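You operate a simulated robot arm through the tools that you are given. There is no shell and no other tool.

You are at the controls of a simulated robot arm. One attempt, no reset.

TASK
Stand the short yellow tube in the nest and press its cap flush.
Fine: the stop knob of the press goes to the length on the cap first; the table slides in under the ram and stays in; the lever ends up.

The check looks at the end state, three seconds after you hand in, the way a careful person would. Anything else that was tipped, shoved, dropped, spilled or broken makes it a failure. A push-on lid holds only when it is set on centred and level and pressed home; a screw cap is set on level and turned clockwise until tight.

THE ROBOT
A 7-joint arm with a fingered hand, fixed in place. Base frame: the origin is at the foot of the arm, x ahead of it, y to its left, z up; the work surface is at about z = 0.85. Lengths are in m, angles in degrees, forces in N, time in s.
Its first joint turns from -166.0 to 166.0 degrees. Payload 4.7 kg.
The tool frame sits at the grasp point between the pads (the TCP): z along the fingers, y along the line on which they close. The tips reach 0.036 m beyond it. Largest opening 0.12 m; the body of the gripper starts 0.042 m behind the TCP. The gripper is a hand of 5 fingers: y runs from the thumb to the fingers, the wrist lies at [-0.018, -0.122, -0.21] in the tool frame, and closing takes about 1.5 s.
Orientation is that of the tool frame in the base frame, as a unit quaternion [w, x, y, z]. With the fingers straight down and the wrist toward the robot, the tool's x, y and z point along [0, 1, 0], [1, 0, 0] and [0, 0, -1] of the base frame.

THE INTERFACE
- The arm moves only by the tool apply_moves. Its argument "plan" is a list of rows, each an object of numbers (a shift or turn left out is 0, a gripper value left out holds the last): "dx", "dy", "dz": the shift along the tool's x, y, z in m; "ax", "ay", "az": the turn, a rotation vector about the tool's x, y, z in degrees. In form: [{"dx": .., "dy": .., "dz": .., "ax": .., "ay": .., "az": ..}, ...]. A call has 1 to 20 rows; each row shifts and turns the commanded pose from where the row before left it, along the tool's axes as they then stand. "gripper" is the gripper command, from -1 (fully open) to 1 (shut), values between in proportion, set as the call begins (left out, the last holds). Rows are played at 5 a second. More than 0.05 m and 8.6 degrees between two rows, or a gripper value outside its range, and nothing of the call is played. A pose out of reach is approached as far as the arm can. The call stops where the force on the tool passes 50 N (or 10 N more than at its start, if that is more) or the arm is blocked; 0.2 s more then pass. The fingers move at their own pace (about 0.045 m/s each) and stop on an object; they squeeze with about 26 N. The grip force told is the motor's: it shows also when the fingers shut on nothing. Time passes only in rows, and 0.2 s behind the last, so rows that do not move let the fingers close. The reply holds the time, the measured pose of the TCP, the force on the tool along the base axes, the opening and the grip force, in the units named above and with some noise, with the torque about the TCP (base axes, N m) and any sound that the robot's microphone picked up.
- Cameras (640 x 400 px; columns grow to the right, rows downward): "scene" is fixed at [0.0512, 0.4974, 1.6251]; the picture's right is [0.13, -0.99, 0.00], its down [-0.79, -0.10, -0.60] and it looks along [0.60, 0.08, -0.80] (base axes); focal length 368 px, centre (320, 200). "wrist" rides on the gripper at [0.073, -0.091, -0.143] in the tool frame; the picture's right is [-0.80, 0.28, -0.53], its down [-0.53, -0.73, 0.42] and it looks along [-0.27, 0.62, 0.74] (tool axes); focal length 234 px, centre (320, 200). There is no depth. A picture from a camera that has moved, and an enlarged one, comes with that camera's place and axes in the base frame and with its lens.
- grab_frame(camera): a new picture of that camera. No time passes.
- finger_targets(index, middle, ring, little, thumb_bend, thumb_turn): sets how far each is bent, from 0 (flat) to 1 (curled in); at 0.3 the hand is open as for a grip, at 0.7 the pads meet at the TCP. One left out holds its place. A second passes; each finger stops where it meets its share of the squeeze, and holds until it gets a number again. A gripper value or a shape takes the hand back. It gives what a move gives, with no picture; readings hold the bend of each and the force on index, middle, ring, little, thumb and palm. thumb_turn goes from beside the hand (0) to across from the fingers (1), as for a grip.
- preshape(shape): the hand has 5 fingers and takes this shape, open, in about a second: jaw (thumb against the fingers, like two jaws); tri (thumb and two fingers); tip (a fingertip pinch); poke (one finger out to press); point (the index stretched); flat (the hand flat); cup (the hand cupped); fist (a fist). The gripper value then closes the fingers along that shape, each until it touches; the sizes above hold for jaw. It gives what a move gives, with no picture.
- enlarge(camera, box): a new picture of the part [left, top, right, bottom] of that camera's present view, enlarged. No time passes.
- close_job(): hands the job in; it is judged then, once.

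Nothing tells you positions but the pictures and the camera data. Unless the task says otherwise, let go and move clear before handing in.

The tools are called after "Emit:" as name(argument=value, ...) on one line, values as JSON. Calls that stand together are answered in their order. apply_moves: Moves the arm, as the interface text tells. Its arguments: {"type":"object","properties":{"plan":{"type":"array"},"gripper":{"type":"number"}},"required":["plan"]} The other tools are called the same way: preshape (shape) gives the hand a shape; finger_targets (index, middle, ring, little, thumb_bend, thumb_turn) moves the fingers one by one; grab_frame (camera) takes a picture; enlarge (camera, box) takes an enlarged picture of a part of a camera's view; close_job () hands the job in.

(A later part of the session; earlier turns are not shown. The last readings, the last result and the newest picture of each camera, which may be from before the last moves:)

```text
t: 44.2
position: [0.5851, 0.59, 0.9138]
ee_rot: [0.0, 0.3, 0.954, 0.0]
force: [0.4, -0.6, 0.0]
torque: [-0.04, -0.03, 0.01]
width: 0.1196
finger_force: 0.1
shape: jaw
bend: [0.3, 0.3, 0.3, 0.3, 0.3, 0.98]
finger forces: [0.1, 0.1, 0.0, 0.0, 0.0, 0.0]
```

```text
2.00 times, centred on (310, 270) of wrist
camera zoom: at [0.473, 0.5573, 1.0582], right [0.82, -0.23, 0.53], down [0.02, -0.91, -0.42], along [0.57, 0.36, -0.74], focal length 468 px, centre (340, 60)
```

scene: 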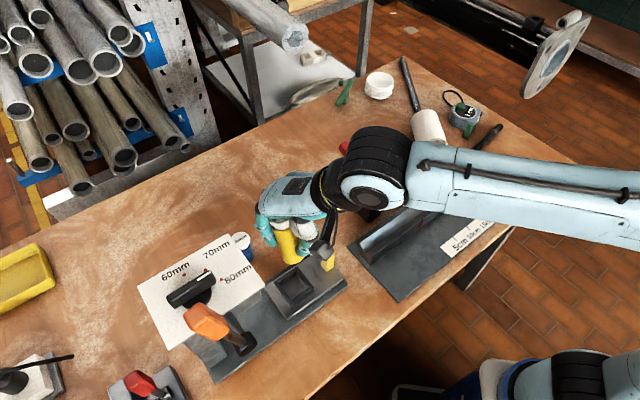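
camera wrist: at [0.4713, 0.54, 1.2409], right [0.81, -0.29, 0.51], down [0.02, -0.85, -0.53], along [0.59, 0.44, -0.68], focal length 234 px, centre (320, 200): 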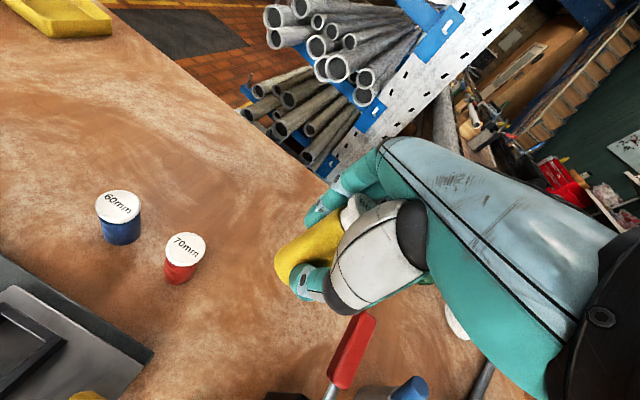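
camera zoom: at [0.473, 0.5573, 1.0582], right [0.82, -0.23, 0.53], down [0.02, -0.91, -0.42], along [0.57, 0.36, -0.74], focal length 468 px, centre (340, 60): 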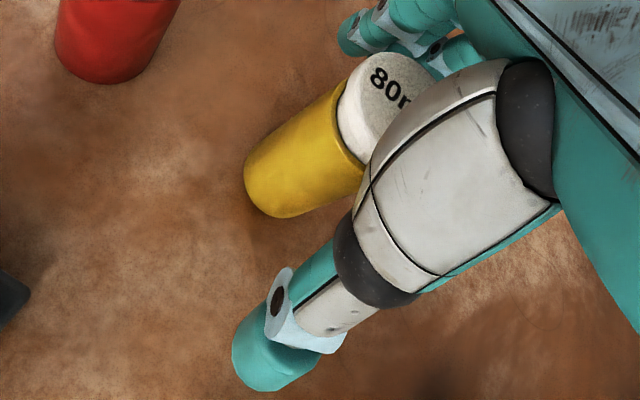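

With the hand low, the thumb's thick base segment was likely pressing on the cap. I'll raise the grip point so only the fingertip pads hold the tube just under the cap, then close and look at the finger bends.

Emit:
apply_moves(plan=[{"dz": -0.007}, {"dz": -0.006}, {}])

Emit:
apply_moves(plan=[{}, {}, {}, {}, {}, {}, {}, {}], gripper=0.6)

Emit:
enlarge(camera="scene", box=[280, 150, 350, 230])

Emit:
enlarge(camera="wrist", box=[240, 170, 380, 330])

```text
t: 45.0
position: [0.5852, 0.5896, 0.9287]
ee_rot: [0.0, 0.301, 0.954, 0.0]
force: [-0.5, -0.1, -0.5]
torque: [-0.03, 0.03, 0.02]
width: 0.1196
finger_force: 0.1
shape: jaw
bend: [0.3, 0.3, 0.3, 0.3, 0.3, 0.98]
finger forces: [0.0, 0.0, 0.0, 0.1, 0.0, 0.1]
```

```text
t: 46.8
position: [0.5855, 0.5902, 0.9286]
ee_rot: [0.0, 0.3, 0.954, 0.0]
force: [-0.2, -0.4, -0.2]
torque: [0.02, 0.03, 0.04]
width: 0.0311
finger_force: 26.1
shape: jaw
bend: [0.74, 0.6, 0.61, 0.58, 0.75, 1.0]
finger forces: [14.8, 5.5, 0.0, 0.0, 20.2, 0.1]
```

```text
5.00 times, centred on (315, 190) of scene
camera zoom: at [0.0512, 0.4974, 1.6251], right [0.13, -0.99, 0.0], down [-0.79, -0.1, -0.6], along [0.6, 0.08, -0.8], focal length 1842 px, centre (345, 250)
```

zoom: 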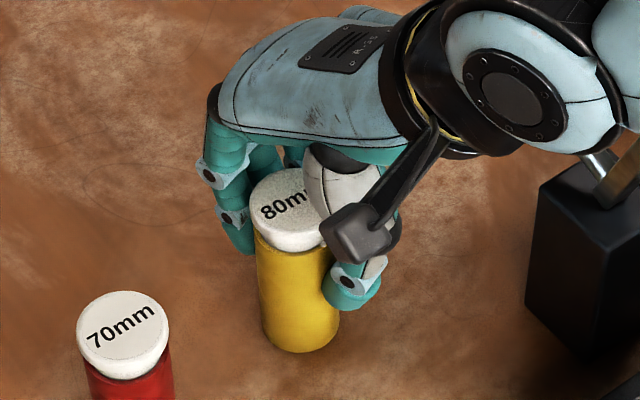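

```text
2.50 times, centred on (310, 250) of wrist
camera zoom: at [0.4729, 0.5571, 1.0711], right [0.82, -0.23, 0.53], down [0.02, -0.91, -0.42], along [0.57, 0.36, -0.74], focal length 585 px, centre (345, 75)
```

zoom: 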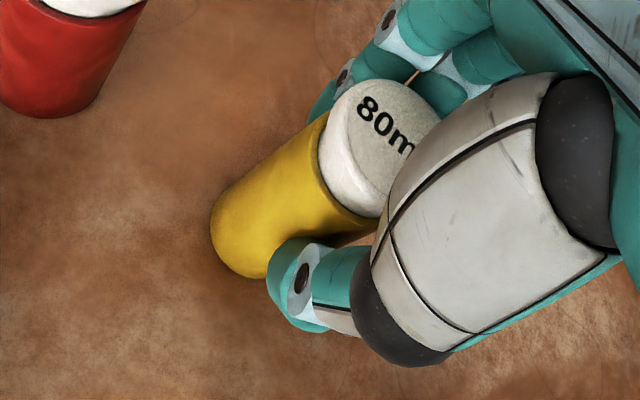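

The finger positions are consistent: the index is blocked by the tube and simply curls further. But the pads are now level with the cap's lower rim. I'll open slightly, go 10 mm lower so the pads hold only the tube, and re-close.

Emit:
apply_moves(plan=[{}, {}, {}, {}, {}, {"dx": 0.003}, {"dz": 0.005}, {"dz": 0.005}, {}], gripper=-0.3)

Emit:
apply_moves(plan=[{}, {}, {}, {}, {}, {}, {}, {}], gripper=1)

Emit:
enlarge(camera="scene", box=[280, 150, 350, 230])

Emit:
enlarge(camera="wrist", box=[240, 170, 380, 330])

```text
t: 48.8
position: [0.5826, 0.5918, 0.9181]
ee_rot: [0.0, 0.301, 0.954, 0.0]
force: [0.7, 1.1, -0.6]
torque: [-0.01, 0.02, 0.0]
width: 0.0776
finger_force: 0.1
shape: jaw
bend: [0.28, 0.39, 0.36, 0.36, 0.63, 1.0]
finger forces: [0.0, 0.0, 0.1, 0.0, 0.1, 0.0]
```

```text
t: 50.6
position: [0.5826, 0.5904, 0.9185]
ee_rot: [0.0, 0.301, 0.954, 0.0]
force: [-0.2, -1.2, 0.1]
torque: [0.0, -0.01, 0.02]
width: 0.0317
finger_force: 25.7
shape: jaw
bend: [0.74, 0.58, 0.6, 0.57, 0.75, 1.0]
finger forces: [14.5, 5.8, 0.1, 0.0, 20.7, 0.0]
```

```text
5.00 times, centred on (315, 190) of scene
camera zoom: at [0.0512, 0.4974, 1.6251], right [0.13, -0.99, 0.0], down [-0.79, -0.1, -0.6], along [0.6, 0.08, -0.8], focal length 1842 px, centre (345, 250)
```

zoom: 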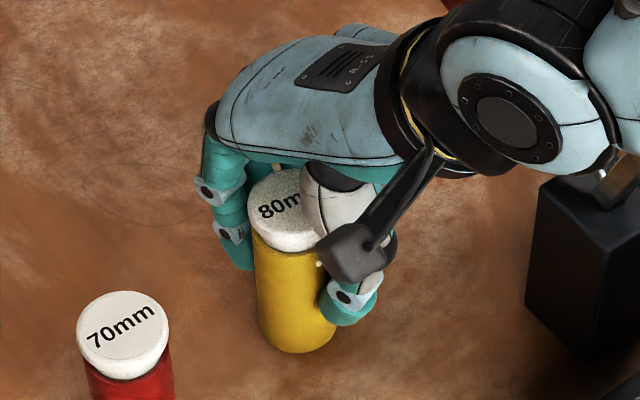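

```text
2.50 times, centred on (310, 250) of wrist
camera zoom: at [0.4706, 0.5584, 1.0614], right [0.82, -0.23, 0.53], down [0.02, -0.91, -0.42], along [0.57, 0.36, -0.74], focal length 585 px, centre (345, 75)
```

zoom: 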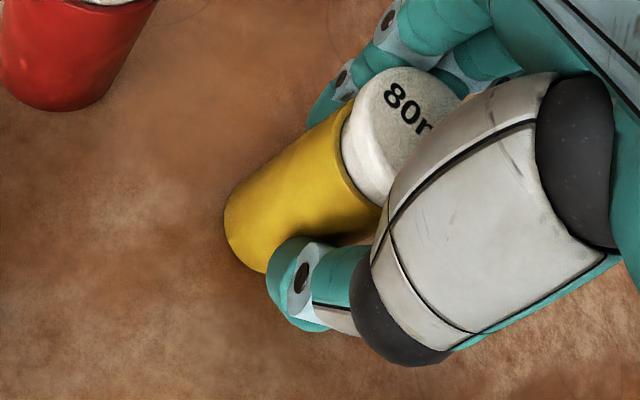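

The tube is upright and held just below the cap. While the hand is away from the nest, I'll measure the nest opening precisely.

Emit:
enlarge(camera="scene", box=[275, 262, 319, 312])

Emit:
apply_moves(plan=[{"dz": -0.01}, {"dz": -0.03}, {"dz": -0.04}, {"dz": -0.04}, {"dz": -0.04}, {}])

Emit:
enlarge(camera="scene", box=[270, 80, 370, 200])

Emit:
enlarge(camera="wrist", box=[240, 170, 380, 330])

```text
8.00 times, centred on (297, 287) of scene
camera zoom: at [0.0512, 0.4974, 1.6251], right [0.13, -0.99, 0.0], down [-0.79, -0.1, -0.6], along [0.6, 0.08, -0.8], focal length 2948 px, centre (504, -496)
```

zoom: 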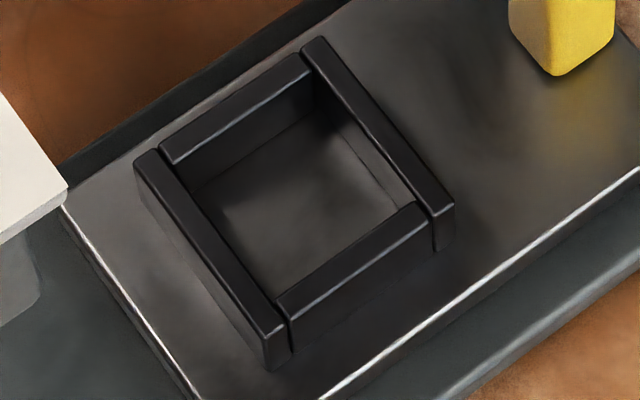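

```text
t: 52.0
position: [0.582, 0.5897, 1.0778]
ee_rot: [0.001, 0.301, 0.954, -0.001]
force: [-1.0, -1.2, -0.8]
torque: [-0.03, 0.0, 0.02]
width: 0.0316
finger_force: 25.9
shape: jaw
bend: [0.74, 0.58, 0.6, 0.57, 0.75, 1.0]
finger forces: [14.6, 6.1, 0.1, 0.0, 20.5, 0.1]
```

```text
3.33 times, centred on (320, 140) of scene
camera zoom: at [0.0512, 0.4974, 1.6251], right [0.13, -0.99, 0.0], down [-0.79, -0.1, -0.6], along [0.6, 0.08, -0.8], focal length 1228 px, centre (320, 400)
```

zoom: 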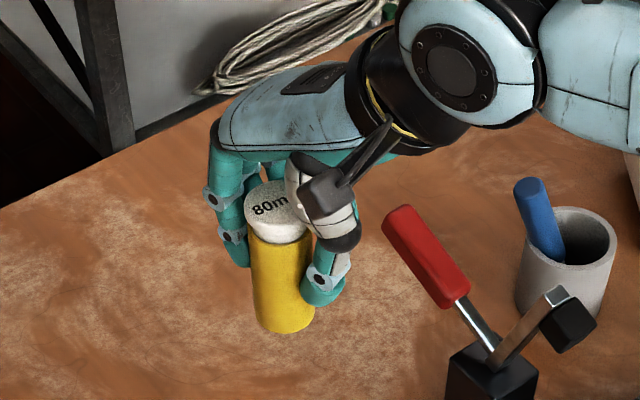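

```text
2.50 times, centred on (310, 250) of wrist
camera zoom: at [0.4694, 0.5579, 1.222], right [0.82, -0.23, 0.53], down [0.02, -0.91, -0.42], along [0.57, 0.36, -0.74], focal length 585 px, centre (345, 75)
```

zoom: 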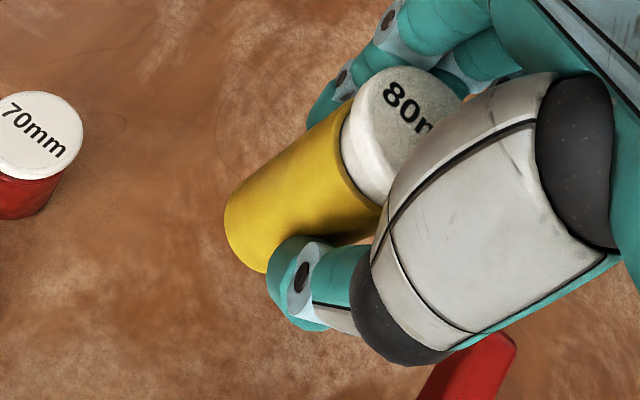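

The nest opening is clear now: about 44 × 47 mm inside, centred in the scene view at about (0.367–0.368, 0.5945). I'll carry the tube back over it.

Emit:
apply_moves(plan=[{"az": -7.5}, {"az": -7.5}, {"dx": 0.0341, "dy": -0.0119}, {"dx": 0.0341, "dy": -0.0119}, {"dx": 0.0341, "dy": -0.0119}, {"dx": 0.0341, "dy": -0.0119}, {"dx": 0.0341, "dy": -0.0119}, {"dx": 0.0342, "dy": -0.0119}, {"dz": 0.03}, {"dz": 0.03}, {"dz": 0.03}, {}])

Emit:
enlarge(camera="scene", box=[275, 255, 319, 305])

Emit:
enlarge(camera="scene", box=[240, 200, 360, 330])

Emit:
enlarge(camera="wrist", box=[230, 190, 350, 310])

```text
t: 54.6
position: [0.3659, 0.594, 0.9884]
ee_rot: [0.0, 0.173, 0.985, 0.0]
force: [0.0, -0.8, -0.6]
torque: [0.0, -0.01, -0.03]
width: 0.0316
finger_force: 26.0
shape: jaw
bend: [0.74, 0.58, 0.6, 0.57, 0.75, 1.0]
finger forces: [14.8, 6.2, 0.0, 0.1, 20.4, 0.0]
```

```text
8.00 times, centred on (297, 280) of scene
camera zoom: at [0.0512, 0.4974, 1.6251], right [0.13, -0.99, 0.0], down [-0.79, -0.1, -0.6], along [0.6, 0.08, -0.8], focal length 2948 px, centre (504, -440)
```

zoom: 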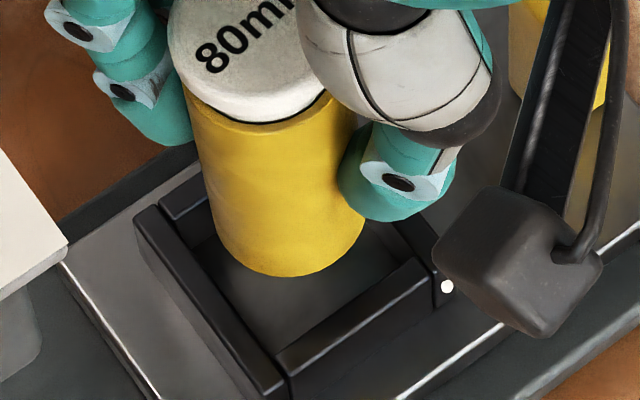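

```text
3.08 times, centred on (300, 265) of scene
camera zoom: at [0.0512, 0.4974, 1.6251], right [0.13, -0.99, 0.0], down [-0.79, -0.1, -0.6], along [0.6, 0.08, -0.8], focal length 1134 px, centre (382, 0)
```

zoom: 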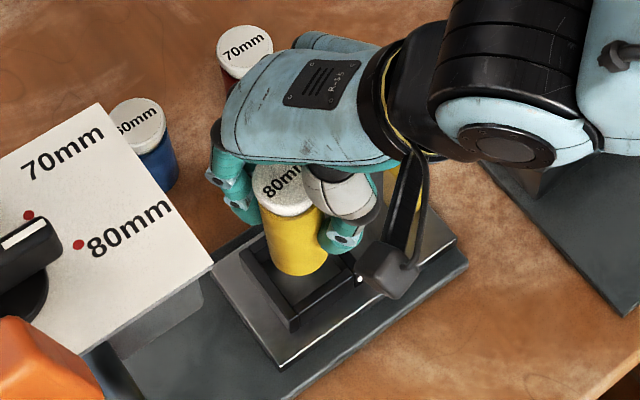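

```text
3.33 times, centred on (290, 250) of wrist
camera zoom: at [0.2666, 0.5337, 1.1322], right [0.85, -0.01, 0.53], down [0.25, -0.87, -0.42], along [0.46, 0.49, -0.74], focal length 781 px, centre (420, 33)
```

zoom: 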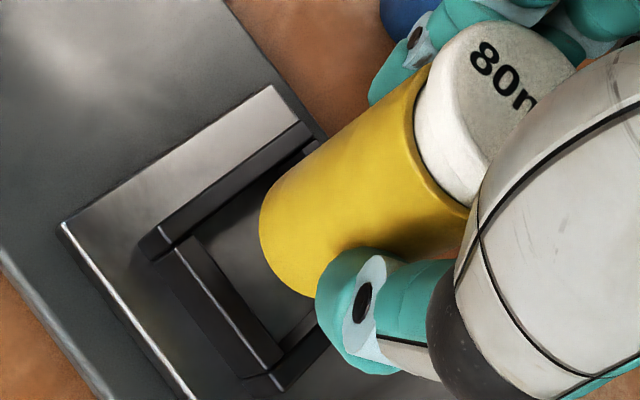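

Scene and wrist both put the tube within about 1.5 mm of the nest centre. I'll lower to just above the wall tops and check again.

Emit:
apply_moves(plan=[{"dz": 0.008}, {"dz": 0.007}, {}])

Emit:
enlarge(camera="scene", box=[275, 255, 319, 305])

Emit:
enlarge(camera="wrist", box=[240, 200, 340, 300])

```text
t: 55.4
position: [0.3655, 0.5941, 0.9745]
ee_rot: [0.0, 0.173, 0.985, 0.0]
force: [0.5, -0.8, -0.5]
torque: [-0.02, 0.0, 0.02]
width: 0.0312
finger_force: 26.0
shape: jaw
bend: [0.74, 0.58, 0.6, 0.57, 0.75, 1.0]
finger forces: [14.7, 6.1, 0.0, 0.1, 20.4, 0.0]
```

```text
8.00 times, centred on (297, 280) of scene
camera zoom: at [0.0512, 0.4974, 1.6251], right [0.13, -0.99, 0.0], down [-0.79, -0.1, -0.6], along [0.6, 0.08, -0.8], focal length 2948 px, centre (504, -440)
```

zoom: 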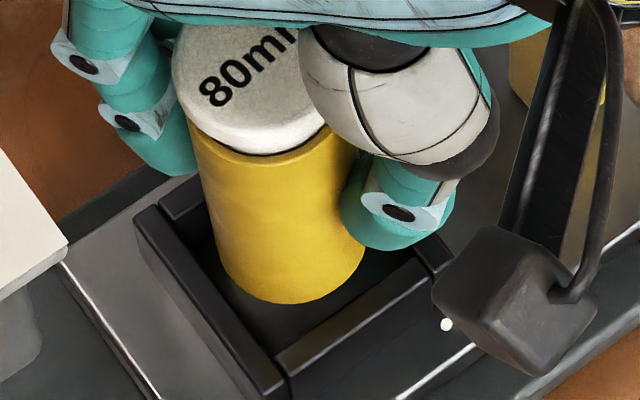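

```text
4.00 times, centred on (290, 250) of wrist
camera zoom: at [0.2659, 0.534, 1.1167], right [0.85, -0.01, 0.53], down [0.25, -0.87, -0.42], along [0.46, 0.49, -0.74], focal length 937 px, centre (440, 0)
```

zoom: 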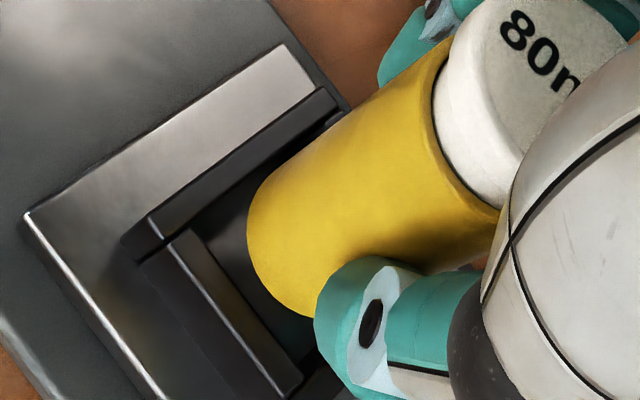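

All four gaps come out positive (2–4 mm). I'll lower in small steps and watch the force.

Emit:
apply_moves(plan=[{"dx": -0.0008, "dz": 0.003}, {"dz": 0.003}, {"dz": 0.003}, {"dz": 0.003}, {}])

Emit:
enlarge(camera="scene", box=[275, 255, 319, 305])

Emit:
enlarge(camera="wrist", box=[240, 200, 340, 300])

```text
t: 56.6
position: [0.3654, 0.5935, 0.9611]
ee_rot: [0.0, 0.174, 0.985, 0.0]
force: [-0.8, -0.6, -1.3]
torque: [-0.01, 0.03, 0.01]
width: 0.0315
finger_force: 26.8
shape: jaw
bend: [0.74, 0.58, 0.6, 0.57, 0.75, 1.0]
finger forces: [14.8, 6.2, 0.0, 0.0, 20.4, 0.0]
```

```text
8.00 times, centred on (297, 280) of scene
camera zoom: at [0.0512, 0.4974, 1.6251], right [0.13, -0.99, 0.0], down [-0.79, -0.1, -0.6], along [0.6, 0.08, -0.8], focal length 2948 px, centre (504, -440)
```

zoom: 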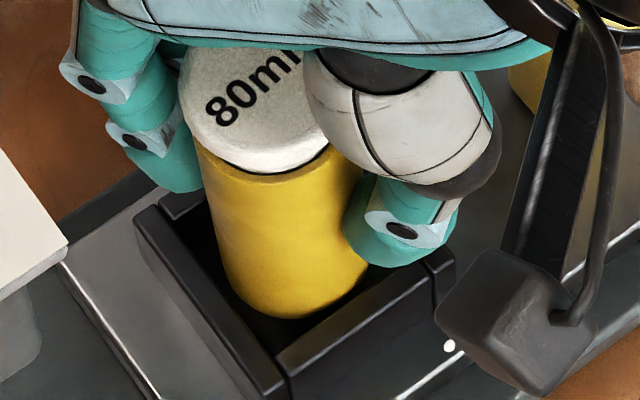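

```text
4.00 times, centred on (290, 250) of wrist
camera zoom: at [0.2671, 0.5337, 1.1042], right [0.85, -0.01, 0.53], down [0.25, -0.87, -0.42], along [0.46, 0.49, -0.74], focal length 937 px, centre (440, 0)
```

zoom: 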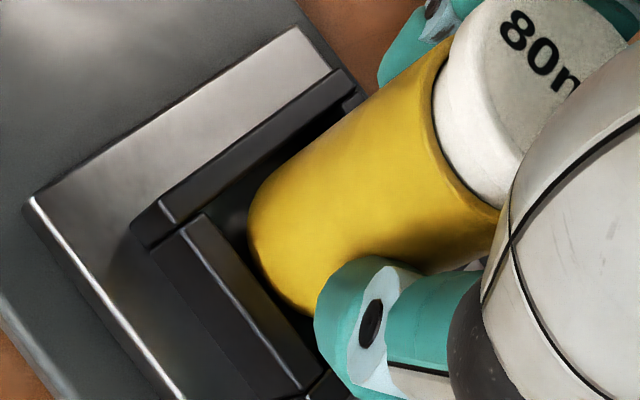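

No contact force, so the tube bottom has passed the wall tops. I'll keep lowering toward the floor in small steps.

Emit:
apply_moves(plan=[{"dz": 0.003}, {"dz": 0.003}, {}])

Emit:
apply_moves(plan=[{"dz": 0.003}, {"dz": 0.002}, {}])

Emit:
enlarge(camera="scene", box=[275, 255, 319, 305])

Emit:
enlarge(camera="wrist", box=[240, 200, 340, 300])

```text
t: 57.4
position: [0.3666, 0.5951, 0.9554]
ee_rot: [0.0, 0.174, 0.985, 0.0]
force: [0.1, 0.4, -1.5]
torque: [0.0, 0.02, -0.01]
width: 0.0313
finger_force: 25.5
shape: jaw
bend: [0.74, 0.58, 0.6, 0.57, 0.75, 1.0]
finger forces: [14.8, 6.2, 0.0, 0.0, 20.4, 0.0]
```

```text
t: 58.2
position: [0.3672, 0.5942, 0.95]
ee_rot: [0.0, 0.173, 0.985, 0.0]
force: [-0.1, 0.8, -0.7]
torque: [-0.01, -0.04, -0.01]
width: 0.0315
finger_force: 25.8
shape: jaw
bend: [0.74, 0.58, 0.6, 0.57, 0.75, 1.0]
finger forces: [14.7, 6.2, 0.0, 0.0, 20.4, 0.0]
```

```text
8.00 times, centred on (297, 280) of scene
camera zoom: at [0.0512, 0.4974, 1.6251], right [0.13, -0.99, 0.0], down [-0.79, -0.1, -0.6], along [0.6, 0.08, -0.8], focal length 2948 px, centre (504, -440)
```

zoom: 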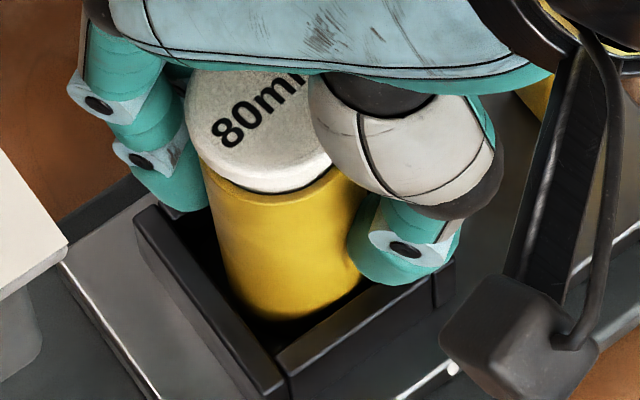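

```text
4.00 times, centred on (290, 250) of wrist
camera zoom: at [0.2671, 0.5332, 1.0932], right [0.85, -0.01, 0.53], down [0.25, -0.87, -0.42], along [0.46, 0.49, -0.74], focal length 937 px, centre (440, 0)
```

zoom: 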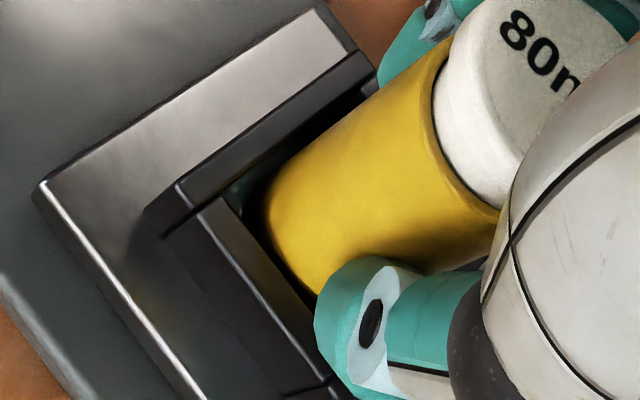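

The tube is clearly inside the nest now; the wall hides its bottom. I'll continue to the floor.

Emit:
apply_moves(plan=[{"dz": 0.002}, {"dz": 0.002}, {}])

```text
t: 59.0
position: [0.3667, 0.5941, 0.9458]
ee_rot: [0.001, 0.173, 0.985, 0.0]
force: [0.5, 0.5, -0.8]
torque: [-0.01, -0.04, 0.0]
width: 0.0312
finger_force: 26.1
shape: jaw
bend: [0.74, 0.58, 0.6, 0.57, 0.75, 1.0]
finger forces: [14.8, 6.2, 0.0, 0.1, 20.3, 0.0]
```

Emit:
apply_moves(plan=[{"dz": 0.002}, {"dz": 0.001}, {}])

Emit:
enlarge(camera="scene", box=[275, 255, 319, 305])

```text
t: 59.8
position: [0.367, 0.5952, 0.9434]
ee_rot: [0.0, 0.174, 0.985, 0.001]
force: [-0.3, -1.0, 6.6]
torque: [0.06, 0.0, 0.02]
width: 0.0314
finger_force: 26.1
shape: jaw
bend: [0.74, 0.58, 0.6, 0.57, 0.75, 1.0]
finger forces: [14.5, 6.5, 0.0, 0.0, 21.7, 0.1]
```

```text
8.00 times, centred on (297, 280) of scene
camera zoom: at [0.0512, 0.4974, 1.6251], right [0.13, -0.99, 0.0], down [-0.79, -0.1, -0.6], along [0.6, 0.08, -0.8], focal length 2948 px, centre (504, -440)
```

zoom: 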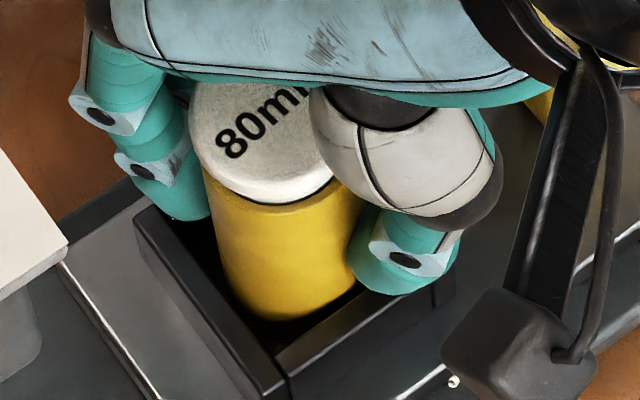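

There's contact at TCP z≈0.943, so the floor is at about 0.875, which matches the slide height. I'll release gently.

Emit:
apply_moves(plan=[{}, {}, {}, {}, {}], gripper=0.0)

Emit:
enlarge(camera="scene", box=[265, 240, 325, 305])

Emit:
enlarge(camera="wrist", box=[220, 170, 350, 310])

```text
t: 61.0
position: [0.3661, 0.5956, 0.9433]
ee_rot: [0.0, 0.174, 0.985, 0.0]
force: [0.1, -0.8, 0.4]
torque: [-0.01, -0.03, -0.01]
width: 0.0596
finger_force: 0.1
shape: jaw
bend: [0.74, 0.45, 0.42, 0.41, 0.71, 1.0]
finger forces: [0.0, 0.0, 0.0, 0.1, 0.0, 0.1]
```

```text
6.15 times, centred on (295, 272) of scene
camera zoom: at [0.0512, 0.4974, 1.6251], right [0.13, -0.99, 0.0], down [-0.79, -0.1, -0.6], along [0.6, 0.08, -0.8], focal length 2268 px, centre (474, -246)
```

zoom: 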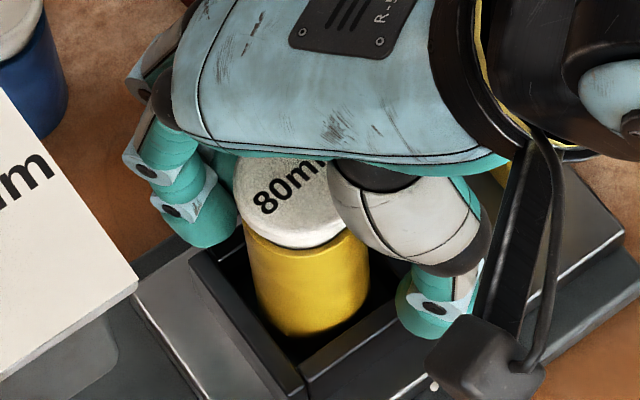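

```text
2.86 times, centred on (285, 240) of wrist
camera zoom: at [0.2672, 0.5334, 1.0861], right [0.85, -0.01, 0.53], down [0.25, -0.87, -0.42], along [0.46, 0.49, -0.74], focal length 669 px, centre (420, 86)
```

zoom: 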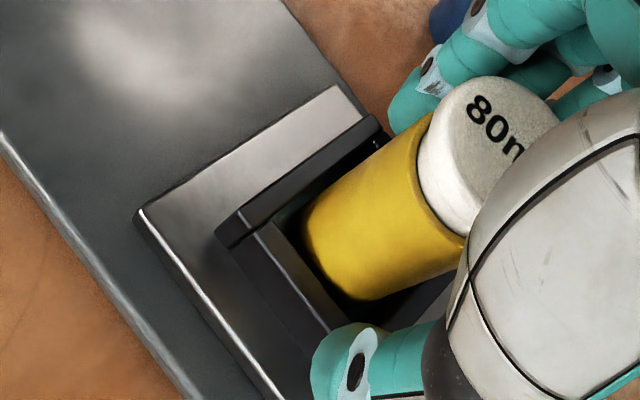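

The tube stands upright in the nest. I'll open a bit more and rise straight up.

Emit:
apply_moves(plan=[{}, {}, {}, {}], gripper=-0.4)

Emit:
apply_moves(plan=[{"dz": -0.015}, {"dz": -0.02}, {"dz": -0.03}, {"dz": -0.03}, {"dz": -0.03}, {}])

Emit:
enlarge(camera="scene", box=[230, 190, 350, 320])

Emit:
grab_frame(camera="wrist")

```text
t: 62.0
position: [0.3672, 0.5938, 0.9428]
ee_rot: [0.0, 0.174, 0.985, 0.0]
force: [-0.8, 0.3, 0.1]
torque: [0.02, -0.04, -0.01]
width: 0.0836
finger_force: 0.1
shape: jaw
bend: [0.27, 0.38, 0.35, 0.35, 0.6, 0.99]
finger forces: [0.1, 0.1, 0.0, 0.0, 0.0, 0.0]
```

```text
t: 63.4
position: [0.366, 0.5929, 1.0682]
ee_rot: [-0.001, 0.174, 0.985, 0.0]
force: [0.0, 0.1, 0.1]
torque: [0.04, 0.02, -0.02]
width: 0.0833
finger_force: 0.0
shape: jaw
bend: [0.27, 0.37, 0.35, 0.35, 0.6, 0.99]
finger forces: [0.1, 0.1, 0.0, 0.0, 0.1, 0.0]
```

```text
3.08 times, centred on (290, 255) of scene
camera zoom: at [0.0512, 0.4974, 1.6251], right [0.13, -0.99, 0.0], down [-0.79, -0.1, -0.6], along [0.6, 0.08, -0.8], focal length 1134 px, centre (412, 31)
```

zoom: 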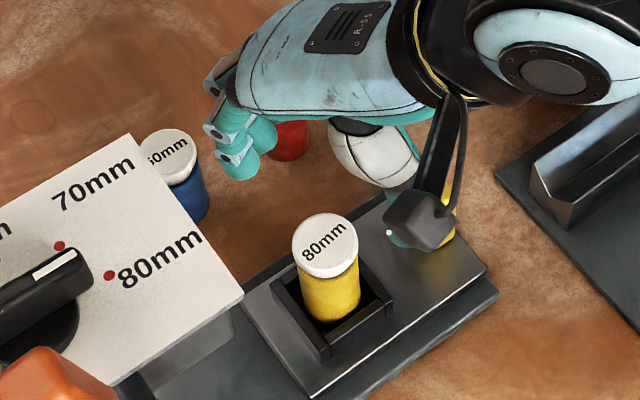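

```text
taken
camera wrist: at [0.2664, 0.533, 1.2104], right [0.85, -0.01, 0.53], down [0.25, -0.87, -0.42], along [0.46, 0.49, -0.74], focal length 234 px, centre (320, 200)
```

wrist: 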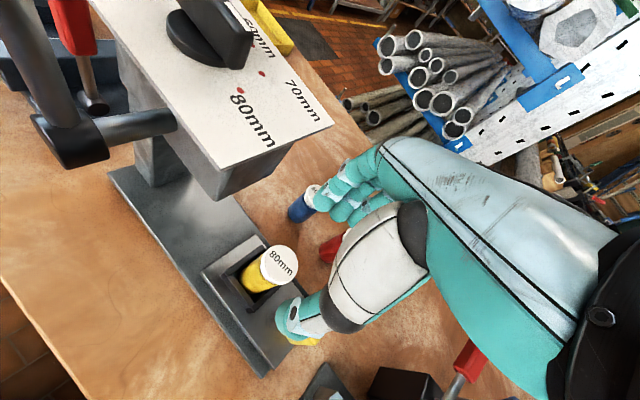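

The capped tube stands free in the nest. Next I'll slide the table in by its yellow tab, so I'll look at the tab and the space around it.

Emit:
enlarge(camera="scene", box=[300, 225, 370, 300])

Emit:
apply_moves(plan=[{"dz": -0.03, "dy": -0.02}, {"dz": -0.04, "dy": -0.03, "dx": -0.02}, {"dx": -0.04, "az": 5}, {"dx": -0.04, "az": 5}, {}], gripper=-0.4)

Emit:
grab_frame(camera="wrist")

Emit:
enlarge(camera="scene", box=[230, 180, 390, 320])

```text
5.33 times, centred on (335, 262) of scene
camera zoom: at [0.0512, 0.4974, 1.6251], right [0.13, -0.99, 0.0], down [-0.79, -0.1, -0.6], along [0.6, 0.08, -0.8], focal length 1965 px, centre (240, -133)
```

zoom: 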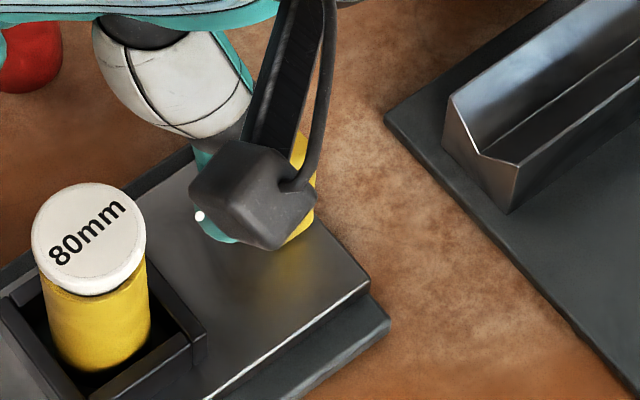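

```text
refused: row 2 steps farther than a row can; nothing moved
```

```text
taken
camera wrist: at [0.2664, 0.533, 1.2104], right [0.85, -0.01, 0.53], down [0.25, -0.87, -0.42], along [0.46, 0.49, -0.74], focal length 234 px, centre (320, 200)
```

wrist: 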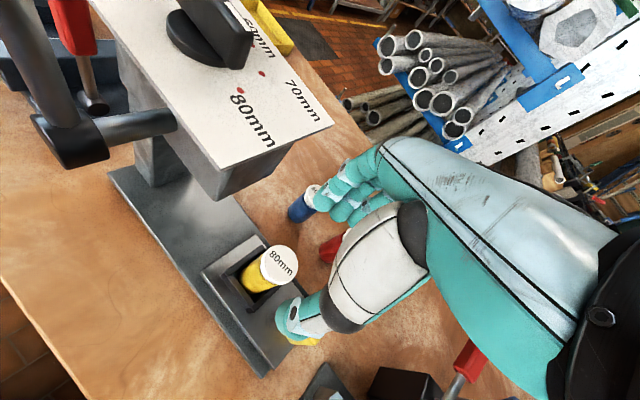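

```text
2.86 times, centred on (310, 250) of scene
camera zoom: at [0.0512, 0.4974, 1.6251], right [0.13, -0.99, 0.0], down [-0.79, -0.1, -0.6], along [0.6, 0.08, -0.8], focal length 1053 px, centre (349, 57)
```

zoom: 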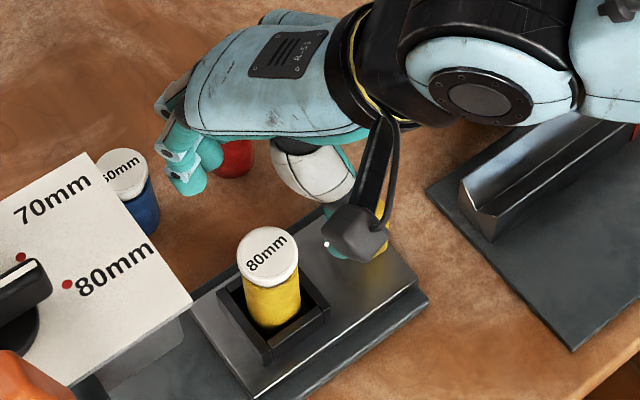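

A step was too long, so nothing moved. I'll rise first, then move to the front of the tab in shorter steps.

Emit:
apply_moves(plan=[{"dz": -0.04}, {"dz": -0.04}, {"dx": -0.0336, "dy": -0.0125}, {"dx": -0.0336, "dy": -0.0125}, {"dx": -0.0336, "dy": -0.0125}, {"dx": -0.0336, "dy": -0.0125}, {"az": 5}, {"az": 5}, {}])

Emit:
preshape(shape="poke")

Emit:
grab_frame(camera="wrist")

Emit:
enlarge(camera="scene", box=[230, 160, 400, 310])

```text
t: 65.4
position: [0.4757, 0.5, 1.1482]
ee_rot: [0.0, 0.259, 0.966, 0.0]
force: [-0.6, -0.1, -0.4]
torque: [0.01, 0.0, -0.03]
width: 0.0838
finger_force: 0.1
shape: jaw
bend: [0.27, 0.37, 0.35, 0.35, 0.6, 0.99]
finger forces: [0.0, 0.0, 0.0, 0.1, 0.1, 0.1]
```

```text
t: 66.3
position: [0.4758, 0.5007, 1.1479]
ee_rot: [0.0, 0.258, 0.966, 0.0]
force: [0.2, 0.1, 0.6]
torque: [0.02, 0.02, 0.05]
width: 0.0003
finger_force: 0.0
shape: poke
bend: [0.7, 0.7, 0.99, 0.99, 1.0, 1.0]
finger forces: [0.0, 0.1, 0.0, 0.0, 0.0, 0.0]
```

```text
taken
camera wrist: at [0.3673, 0.4582, 1.2911], right [0.84, -0.16, 0.53], down [0.09, -0.9, -0.42], along [0.54, 0.4, -0.74], focal length 234 px, centre (320, 200)
```

wrist: 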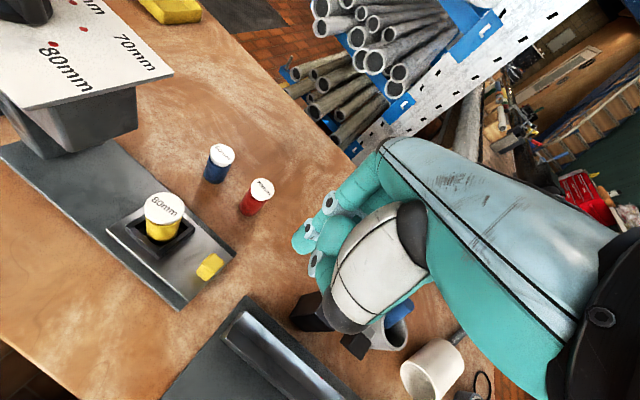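

```text
2.67 times, centred on (315, 235) of scene
camera zoom: at [0.0512, 0.4974, 1.6251], right [0.13, -0.99, 0.0], down [-0.79, -0.1, -0.6], along [0.6, 0.08, -0.8], focal length 983 px, centre (333, 107)
```

zoom: 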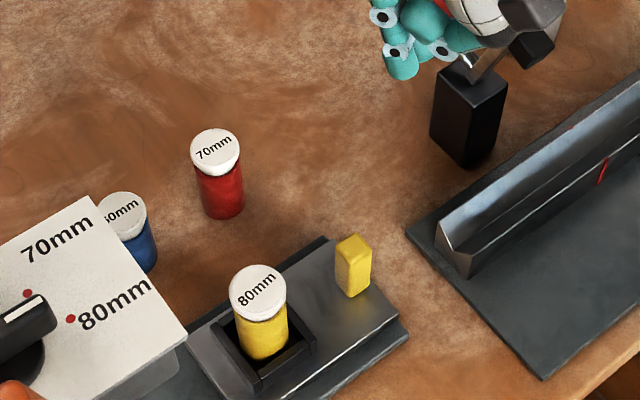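

The view is clear. I'll zoom in on the tab from both cameras to locate it.

Emit:
enlarge(camera="scene", box=[300, 235, 350, 290])

Emit:
enlarge(camera="wrist", box=[90, 170, 260, 320])

Emit:
enlarge(camera="wrist", box=[0, 30, 200, 200])

```text
7.27 times, centred on (325, 262) of scene
camera zoom: at [0.0512, 0.4974, 1.6251], right [0.13, -0.99, 0.0], down [-0.79, -0.1, -0.6], along [0.6, 0.08, -0.8], focal length 2680 px, centre (284, -254)
```

zoom: 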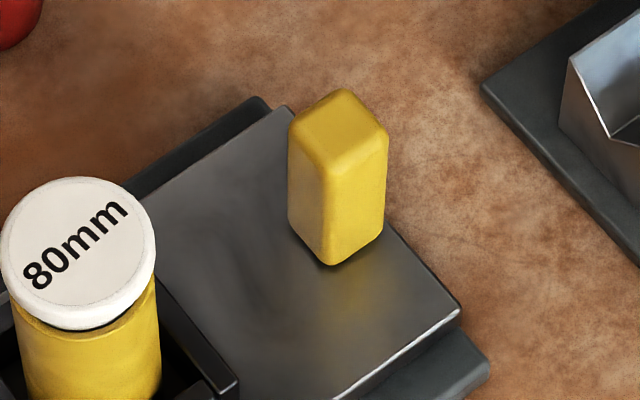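

```text
2.67 times, centred on (175, 245) of wrist
camera zoom: at [0.3673, 0.4582, 1.2911], right [0.84, -0.16, 0.53], down [0.09, -0.9, -0.42], along [0.54, 0.4, -0.74], focal length 624 px, centre (707, 80)
```

zoom: 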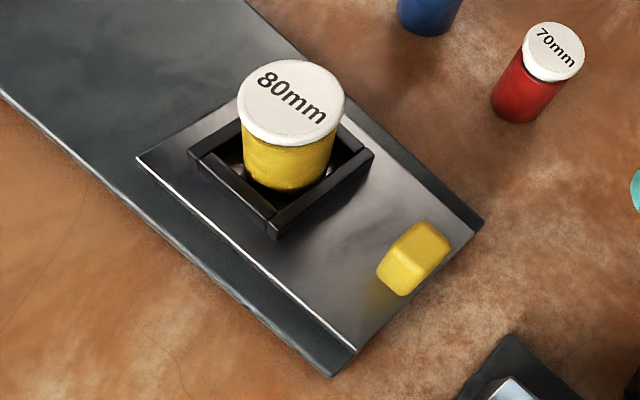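

```text
2.35 times, centred on (100, 115) of wrist
camera zoom: at [0.3673, 0.4582, 1.2911], right [0.84, -0.16, 0.53], down [0.09, -0.9, -0.42], along [0.54, 0.4, -0.74], focal length 551 px, centre (838, 400)
```

zoom: 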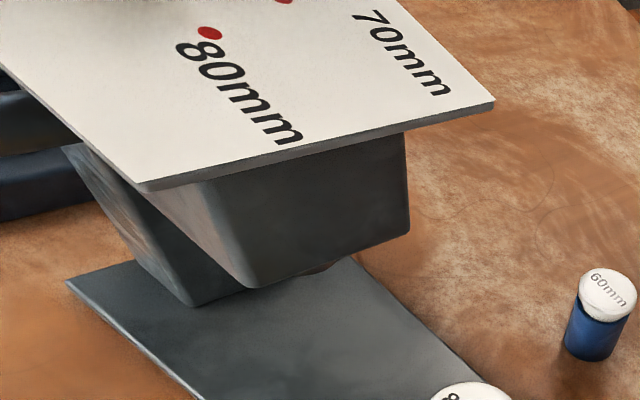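

The tab stands at about (0.432, 0.531), up to z≈0.937, about 2 cm square. I'll lower the poke finger in front of it and check partway.

Emit:
apply_moves(plan=[{"dy": -0.006}, {"dz": 0.045}, {"dz": 0.045}, {"dz": 0.045}, {"dz": 0.02}, {}])

Emit:
enlarge(camera="scene", box=[280, 170, 400, 300])

Emit:
grab_frame(camera="wrist")

```text
t: 67.7
position: [0.4729, 0.4962, 0.9931]
ee_rot: [0.0, 0.258, 0.966, 0.0]
force: [-0.1, -0.3, 0.0]
torque: [-0.02, -0.04, -0.02]
width: 0.0
finger_force: 0.0
shape: poke
bend: [0.7, 0.7, 0.99, 0.99, 1.0, 1.0]
finger forces: [0.0, 0.0, 0.1, 0.1, 0.0, 0.1]
```

```text
3.08 times, centred on (340, 235) of scene
camera zoom: at [0.0512, 0.4974, 1.6251], right [0.13, -0.99, 0.0], down [-0.79, -0.1, -0.6], along [0.6, 0.08, -0.8], focal length 1134 px, centre (258, 92)
```

zoom: 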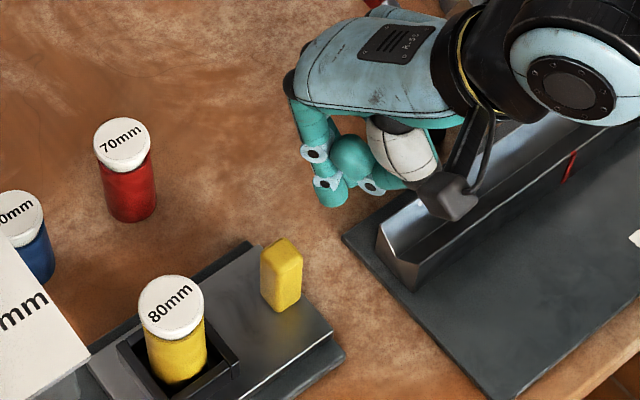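

```text
taken
camera wrist: at [0.3644, 0.4532, 1.1362], right [0.84, -0.16, 0.53], down [0.09, -0.9, -0.42], along [0.54, 0.4, -0.74], focal length 234 px, centre (320, 200)
```

wrist: 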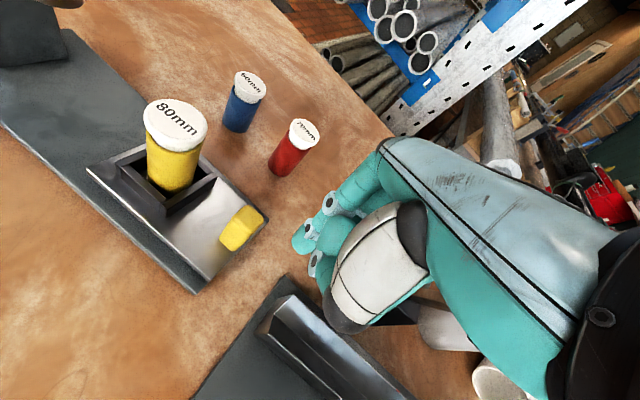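

There's clear space in front of the tab and above the trough. I'll lower to pushing height.

Emit:
apply_moves(plan=[{"dz": 0.025}, {"dz": 0.026}, {}])

Emit:
enlarge(camera="scene", box=[280, 200, 380, 300])

Emit:
enlarge(camera="wrist", box=[180, 170, 360, 310])

```text
t: 68.5
position: [0.4722, 0.496, 0.9421]
ee_rot: [0.0, 0.258, 0.966, 0.0]
force: [-0.7, 0.7, -0.5]
torque: [0.01, 0.02, -0.01]
width: 0.0
finger_force: 0.2
shape: poke
bend: [0.7, 0.7, 0.99, 0.99, 1.0, 1.0]
finger forces: [0.1, 0.1, 0.0, 0.0, 0.0, 0.1]
```

```text
4.00 times, centred on (330, 250) of scene
camera zoom: at [0.0512, 0.4974, 1.6251], right [0.13, -0.99, 0.0], down [-0.79, -0.1, -0.6], along [0.6, 0.08, -0.8], focal length 1474 px, centre (280, 0)
```

zoom: 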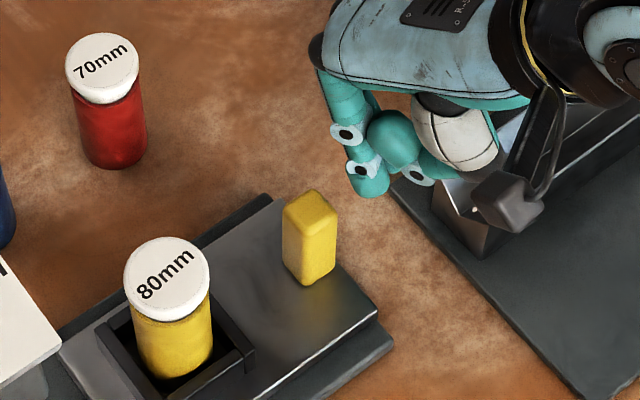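

```text
2.86 times, centred on (270, 240) of wrist
camera zoom: at [0.364, 0.4538, 1.0853], right [0.84, -0.16, 0.53], down [0.09, -0.9, -0.42], along [0.54, 0.4, -0.74], focal length 669 px, centre (463, 86)
```

zoom: 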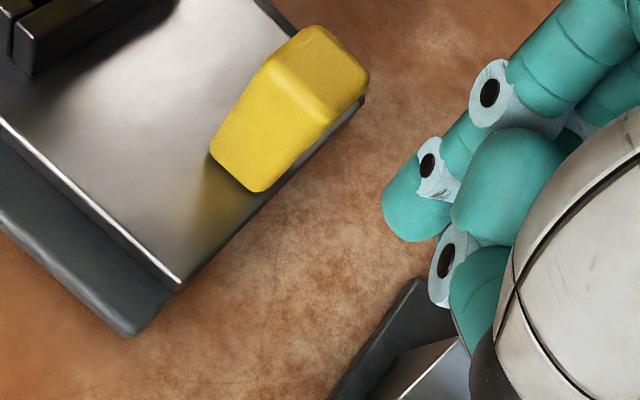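

The finger is lined up about 2 cm in front of the tab. I'll push inward slowly along the slide direction and check the response.

Emit:
apply_moves(plan=[{"dx": 0.00966, "dy": 0.00259}, {"dx": 0.00966, "dy": 0.00259}, {"dx": 0.0058, "dy": 0.00155}, {"dx": 0.0058, "dy": 0.00155}, {"dx": 0.0058, "dy": 0.00155}, {}])

Emit:
enlarge(camera="scene", box=[250, 200, 370, 310])

Emit:
enlarge(camera="wrist", box=[160, 140, 340, 310])

```text
t: 69.9
position: [0.4458, 0.5236, 0.9427]
ee_rot: [0.0, 0.259, 0.966, 0.0]
force: [1.6, -1.1, -0.4]
torque: [0.0, -0.01, 0.02]
width: 0.0
finger_force: 0.0
shape: poke
bend: [0.7, 0.7, 0.99, 0.99, 1.0, 1.0]
finger forces: [2.0, 0.0, 0.1, 0.0, 0.1, 0.0]
```

```text
3.64 times, centred on (310, 255) of scene
camera zoom: at [0.0512, 0.4974, 1.6251], right [0.13, -0.99, 0.0], down [-0.79, -0.1, -0.6], along [0.6, 0.08, -0.8], focal length 1340 px, centre (356, 0)
```

zoom: 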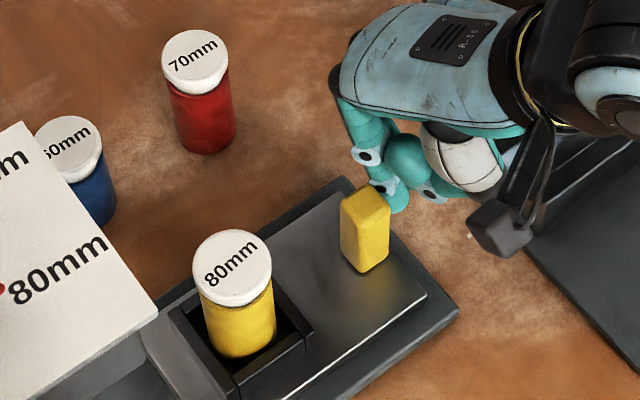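

```text
2.35 times, centred on (250, 225) of wrist
camera zoom: at [0.3375, 0.4807, 1.0855], right [0.84, -0.16, 0.53], down [0.09, -0.9, -0.42], along [0.54, 0.4, -0.74], focal length 551 px, centre (485, 141)
```

zoom: 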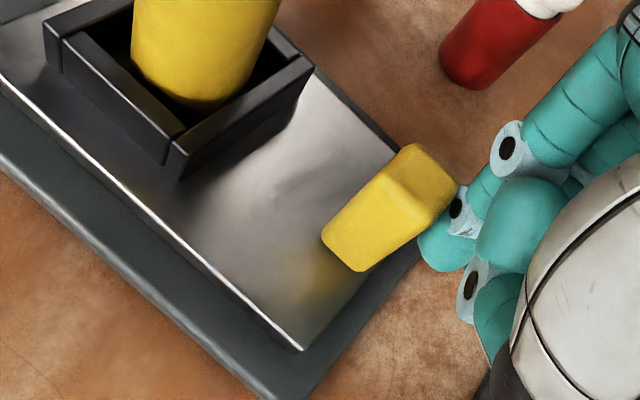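

The slide moves smoothly at about 2 N, with the tube upright. I'll continue.

Emit:
apply_moves(plan=[{"dx": 0.00773, "dy": 0.00207}, {"dx": 0.00773, "dy": 0.00207}, {"dx": 0.00773, "dy": 0.00207}, {"dx": 0.00773, "dy": 0.00207}, {"dx": 0.00773, "dy": 0.00207}, {"dx": 0.00773, "dy": 0.00207}, {}])

Emit:
grab_frame(camera="wrist")

Emit:
enlarge(camera="scene", box=[200, 200, 370, 330])

```text
t: 71.5
position: [0.412, 0.5573, 0.9433]
ee_rot: [0.0, 0.259, 0.966, 0.0]
force: [1.5, -1.3, -0.1]
torque: [0.0, -0.01, -0.01]
width: 0.0
finger_force: 0.1
shape: poke
bend: [0.7, 0.7, 0.99, 0.99, 1.0, 1.0]
finger forces: [1.5, 0.1, 0.0, 0.0, 0.1, 0.0]
```

```text
taken
camera wrist: at [0.3034, 0.5147, 1.0853], right [0.84, -0.16, 0.53], down [0.09, -0.9, -0.42], along [0.54, 0.4, -0.74], focal length 234 px, centre (320, 200)
```

wrist: 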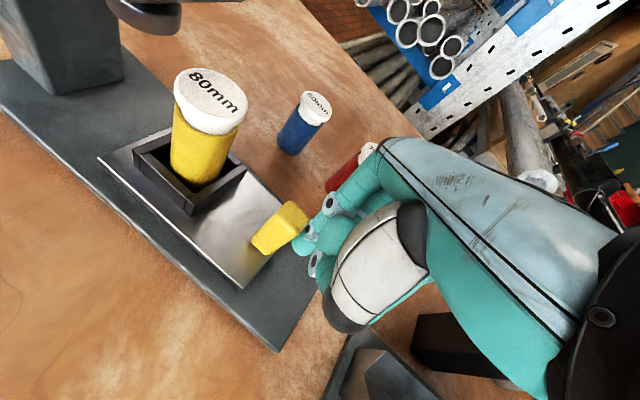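

```text
3.08 times, centred on (285, 265) of scene
camera zoom: at [0.0512, 0.4974, 1.6251], right [0.13, -0.99, 0.0], down [-0.79, -0.1, -0.6], along [0.6, 0.08, -0.8], focal length 1134 px, centre (428, 0)
```

zoom: 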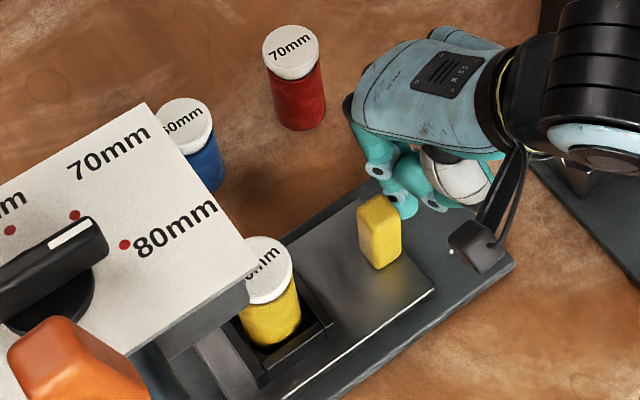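

The wrist view now shows the ram's dark disc under the head. I'll zoom in to check the tube clears it.

Emit:
enlarge(camera="wrist", box=[0, 0, 280, 220])

```text
1.82 times, centred on (140, 110) of wrist
camera zoom: at [0.3034, 0.5147, 1.0853], right [0.84, -0.16, 0.53], down [0.09, -0.9, -0.42], along [0.54, 0.4, -0.74], focal length 426 px, centre (647, 364)
```

zoom: 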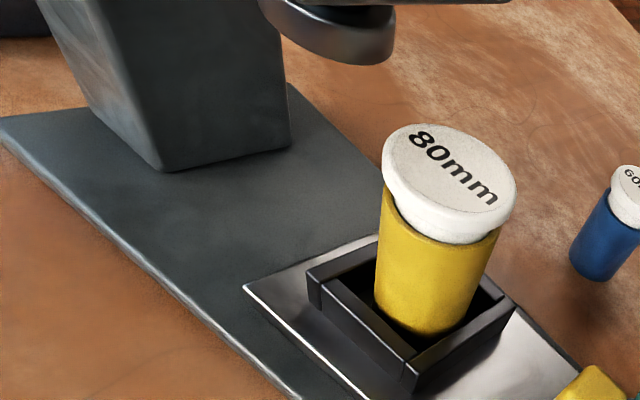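

The tube should pass just under the ram. I'll continue in smaller increments and watch the cap.

Emit:
apply_moves(plan=[{"dx": 0.0058, "dy": 0.00155}, {"dx": 0.0058, "dy": 0.00155}, {"dx": 0.0058, "dy": 0.00155}, {"dx": 0.0058, "dy": 0.00155}, {}])

Emit:
enlarge(camera="wrist", box=[0, 0, 280, 220])

```text
t: 72.7
position: [0.3961, 0.574, 0.942]
ee_rot: [0.0, 0.259, 0.966, 0.0]
force: [0.5, 0.2, 0.4]
torque: [0.02, -0.01, -0.04]
width: 0.0
finger_force: 0.1
shape: poke
bend: [0.7, 0.7, 0.99, 0.99, 1.0, 1.0]
finger forces: [1.2, 0.0, 0.0, 0.0, 0.0, 0.1]
```

```text
1.82 times, centred on (140, 110) of wrist
camera zoom: at [0.2865, 0.5319, 1.0852], right [0.84, -0.16, 0.53], down [0.09, -0.9, -0.42], along [0.54, 0.4, -0.74], focal length 426 px, centre (647, 364)
```

zoom: 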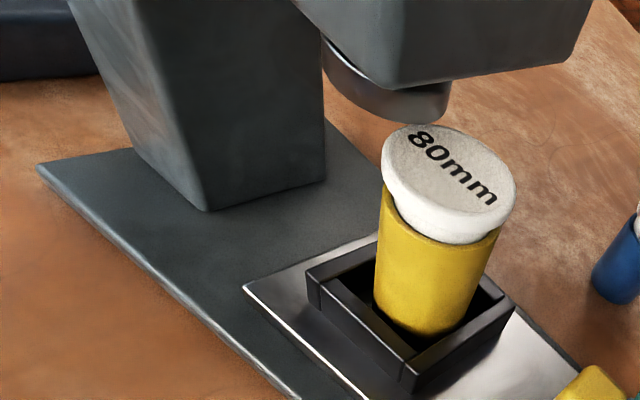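

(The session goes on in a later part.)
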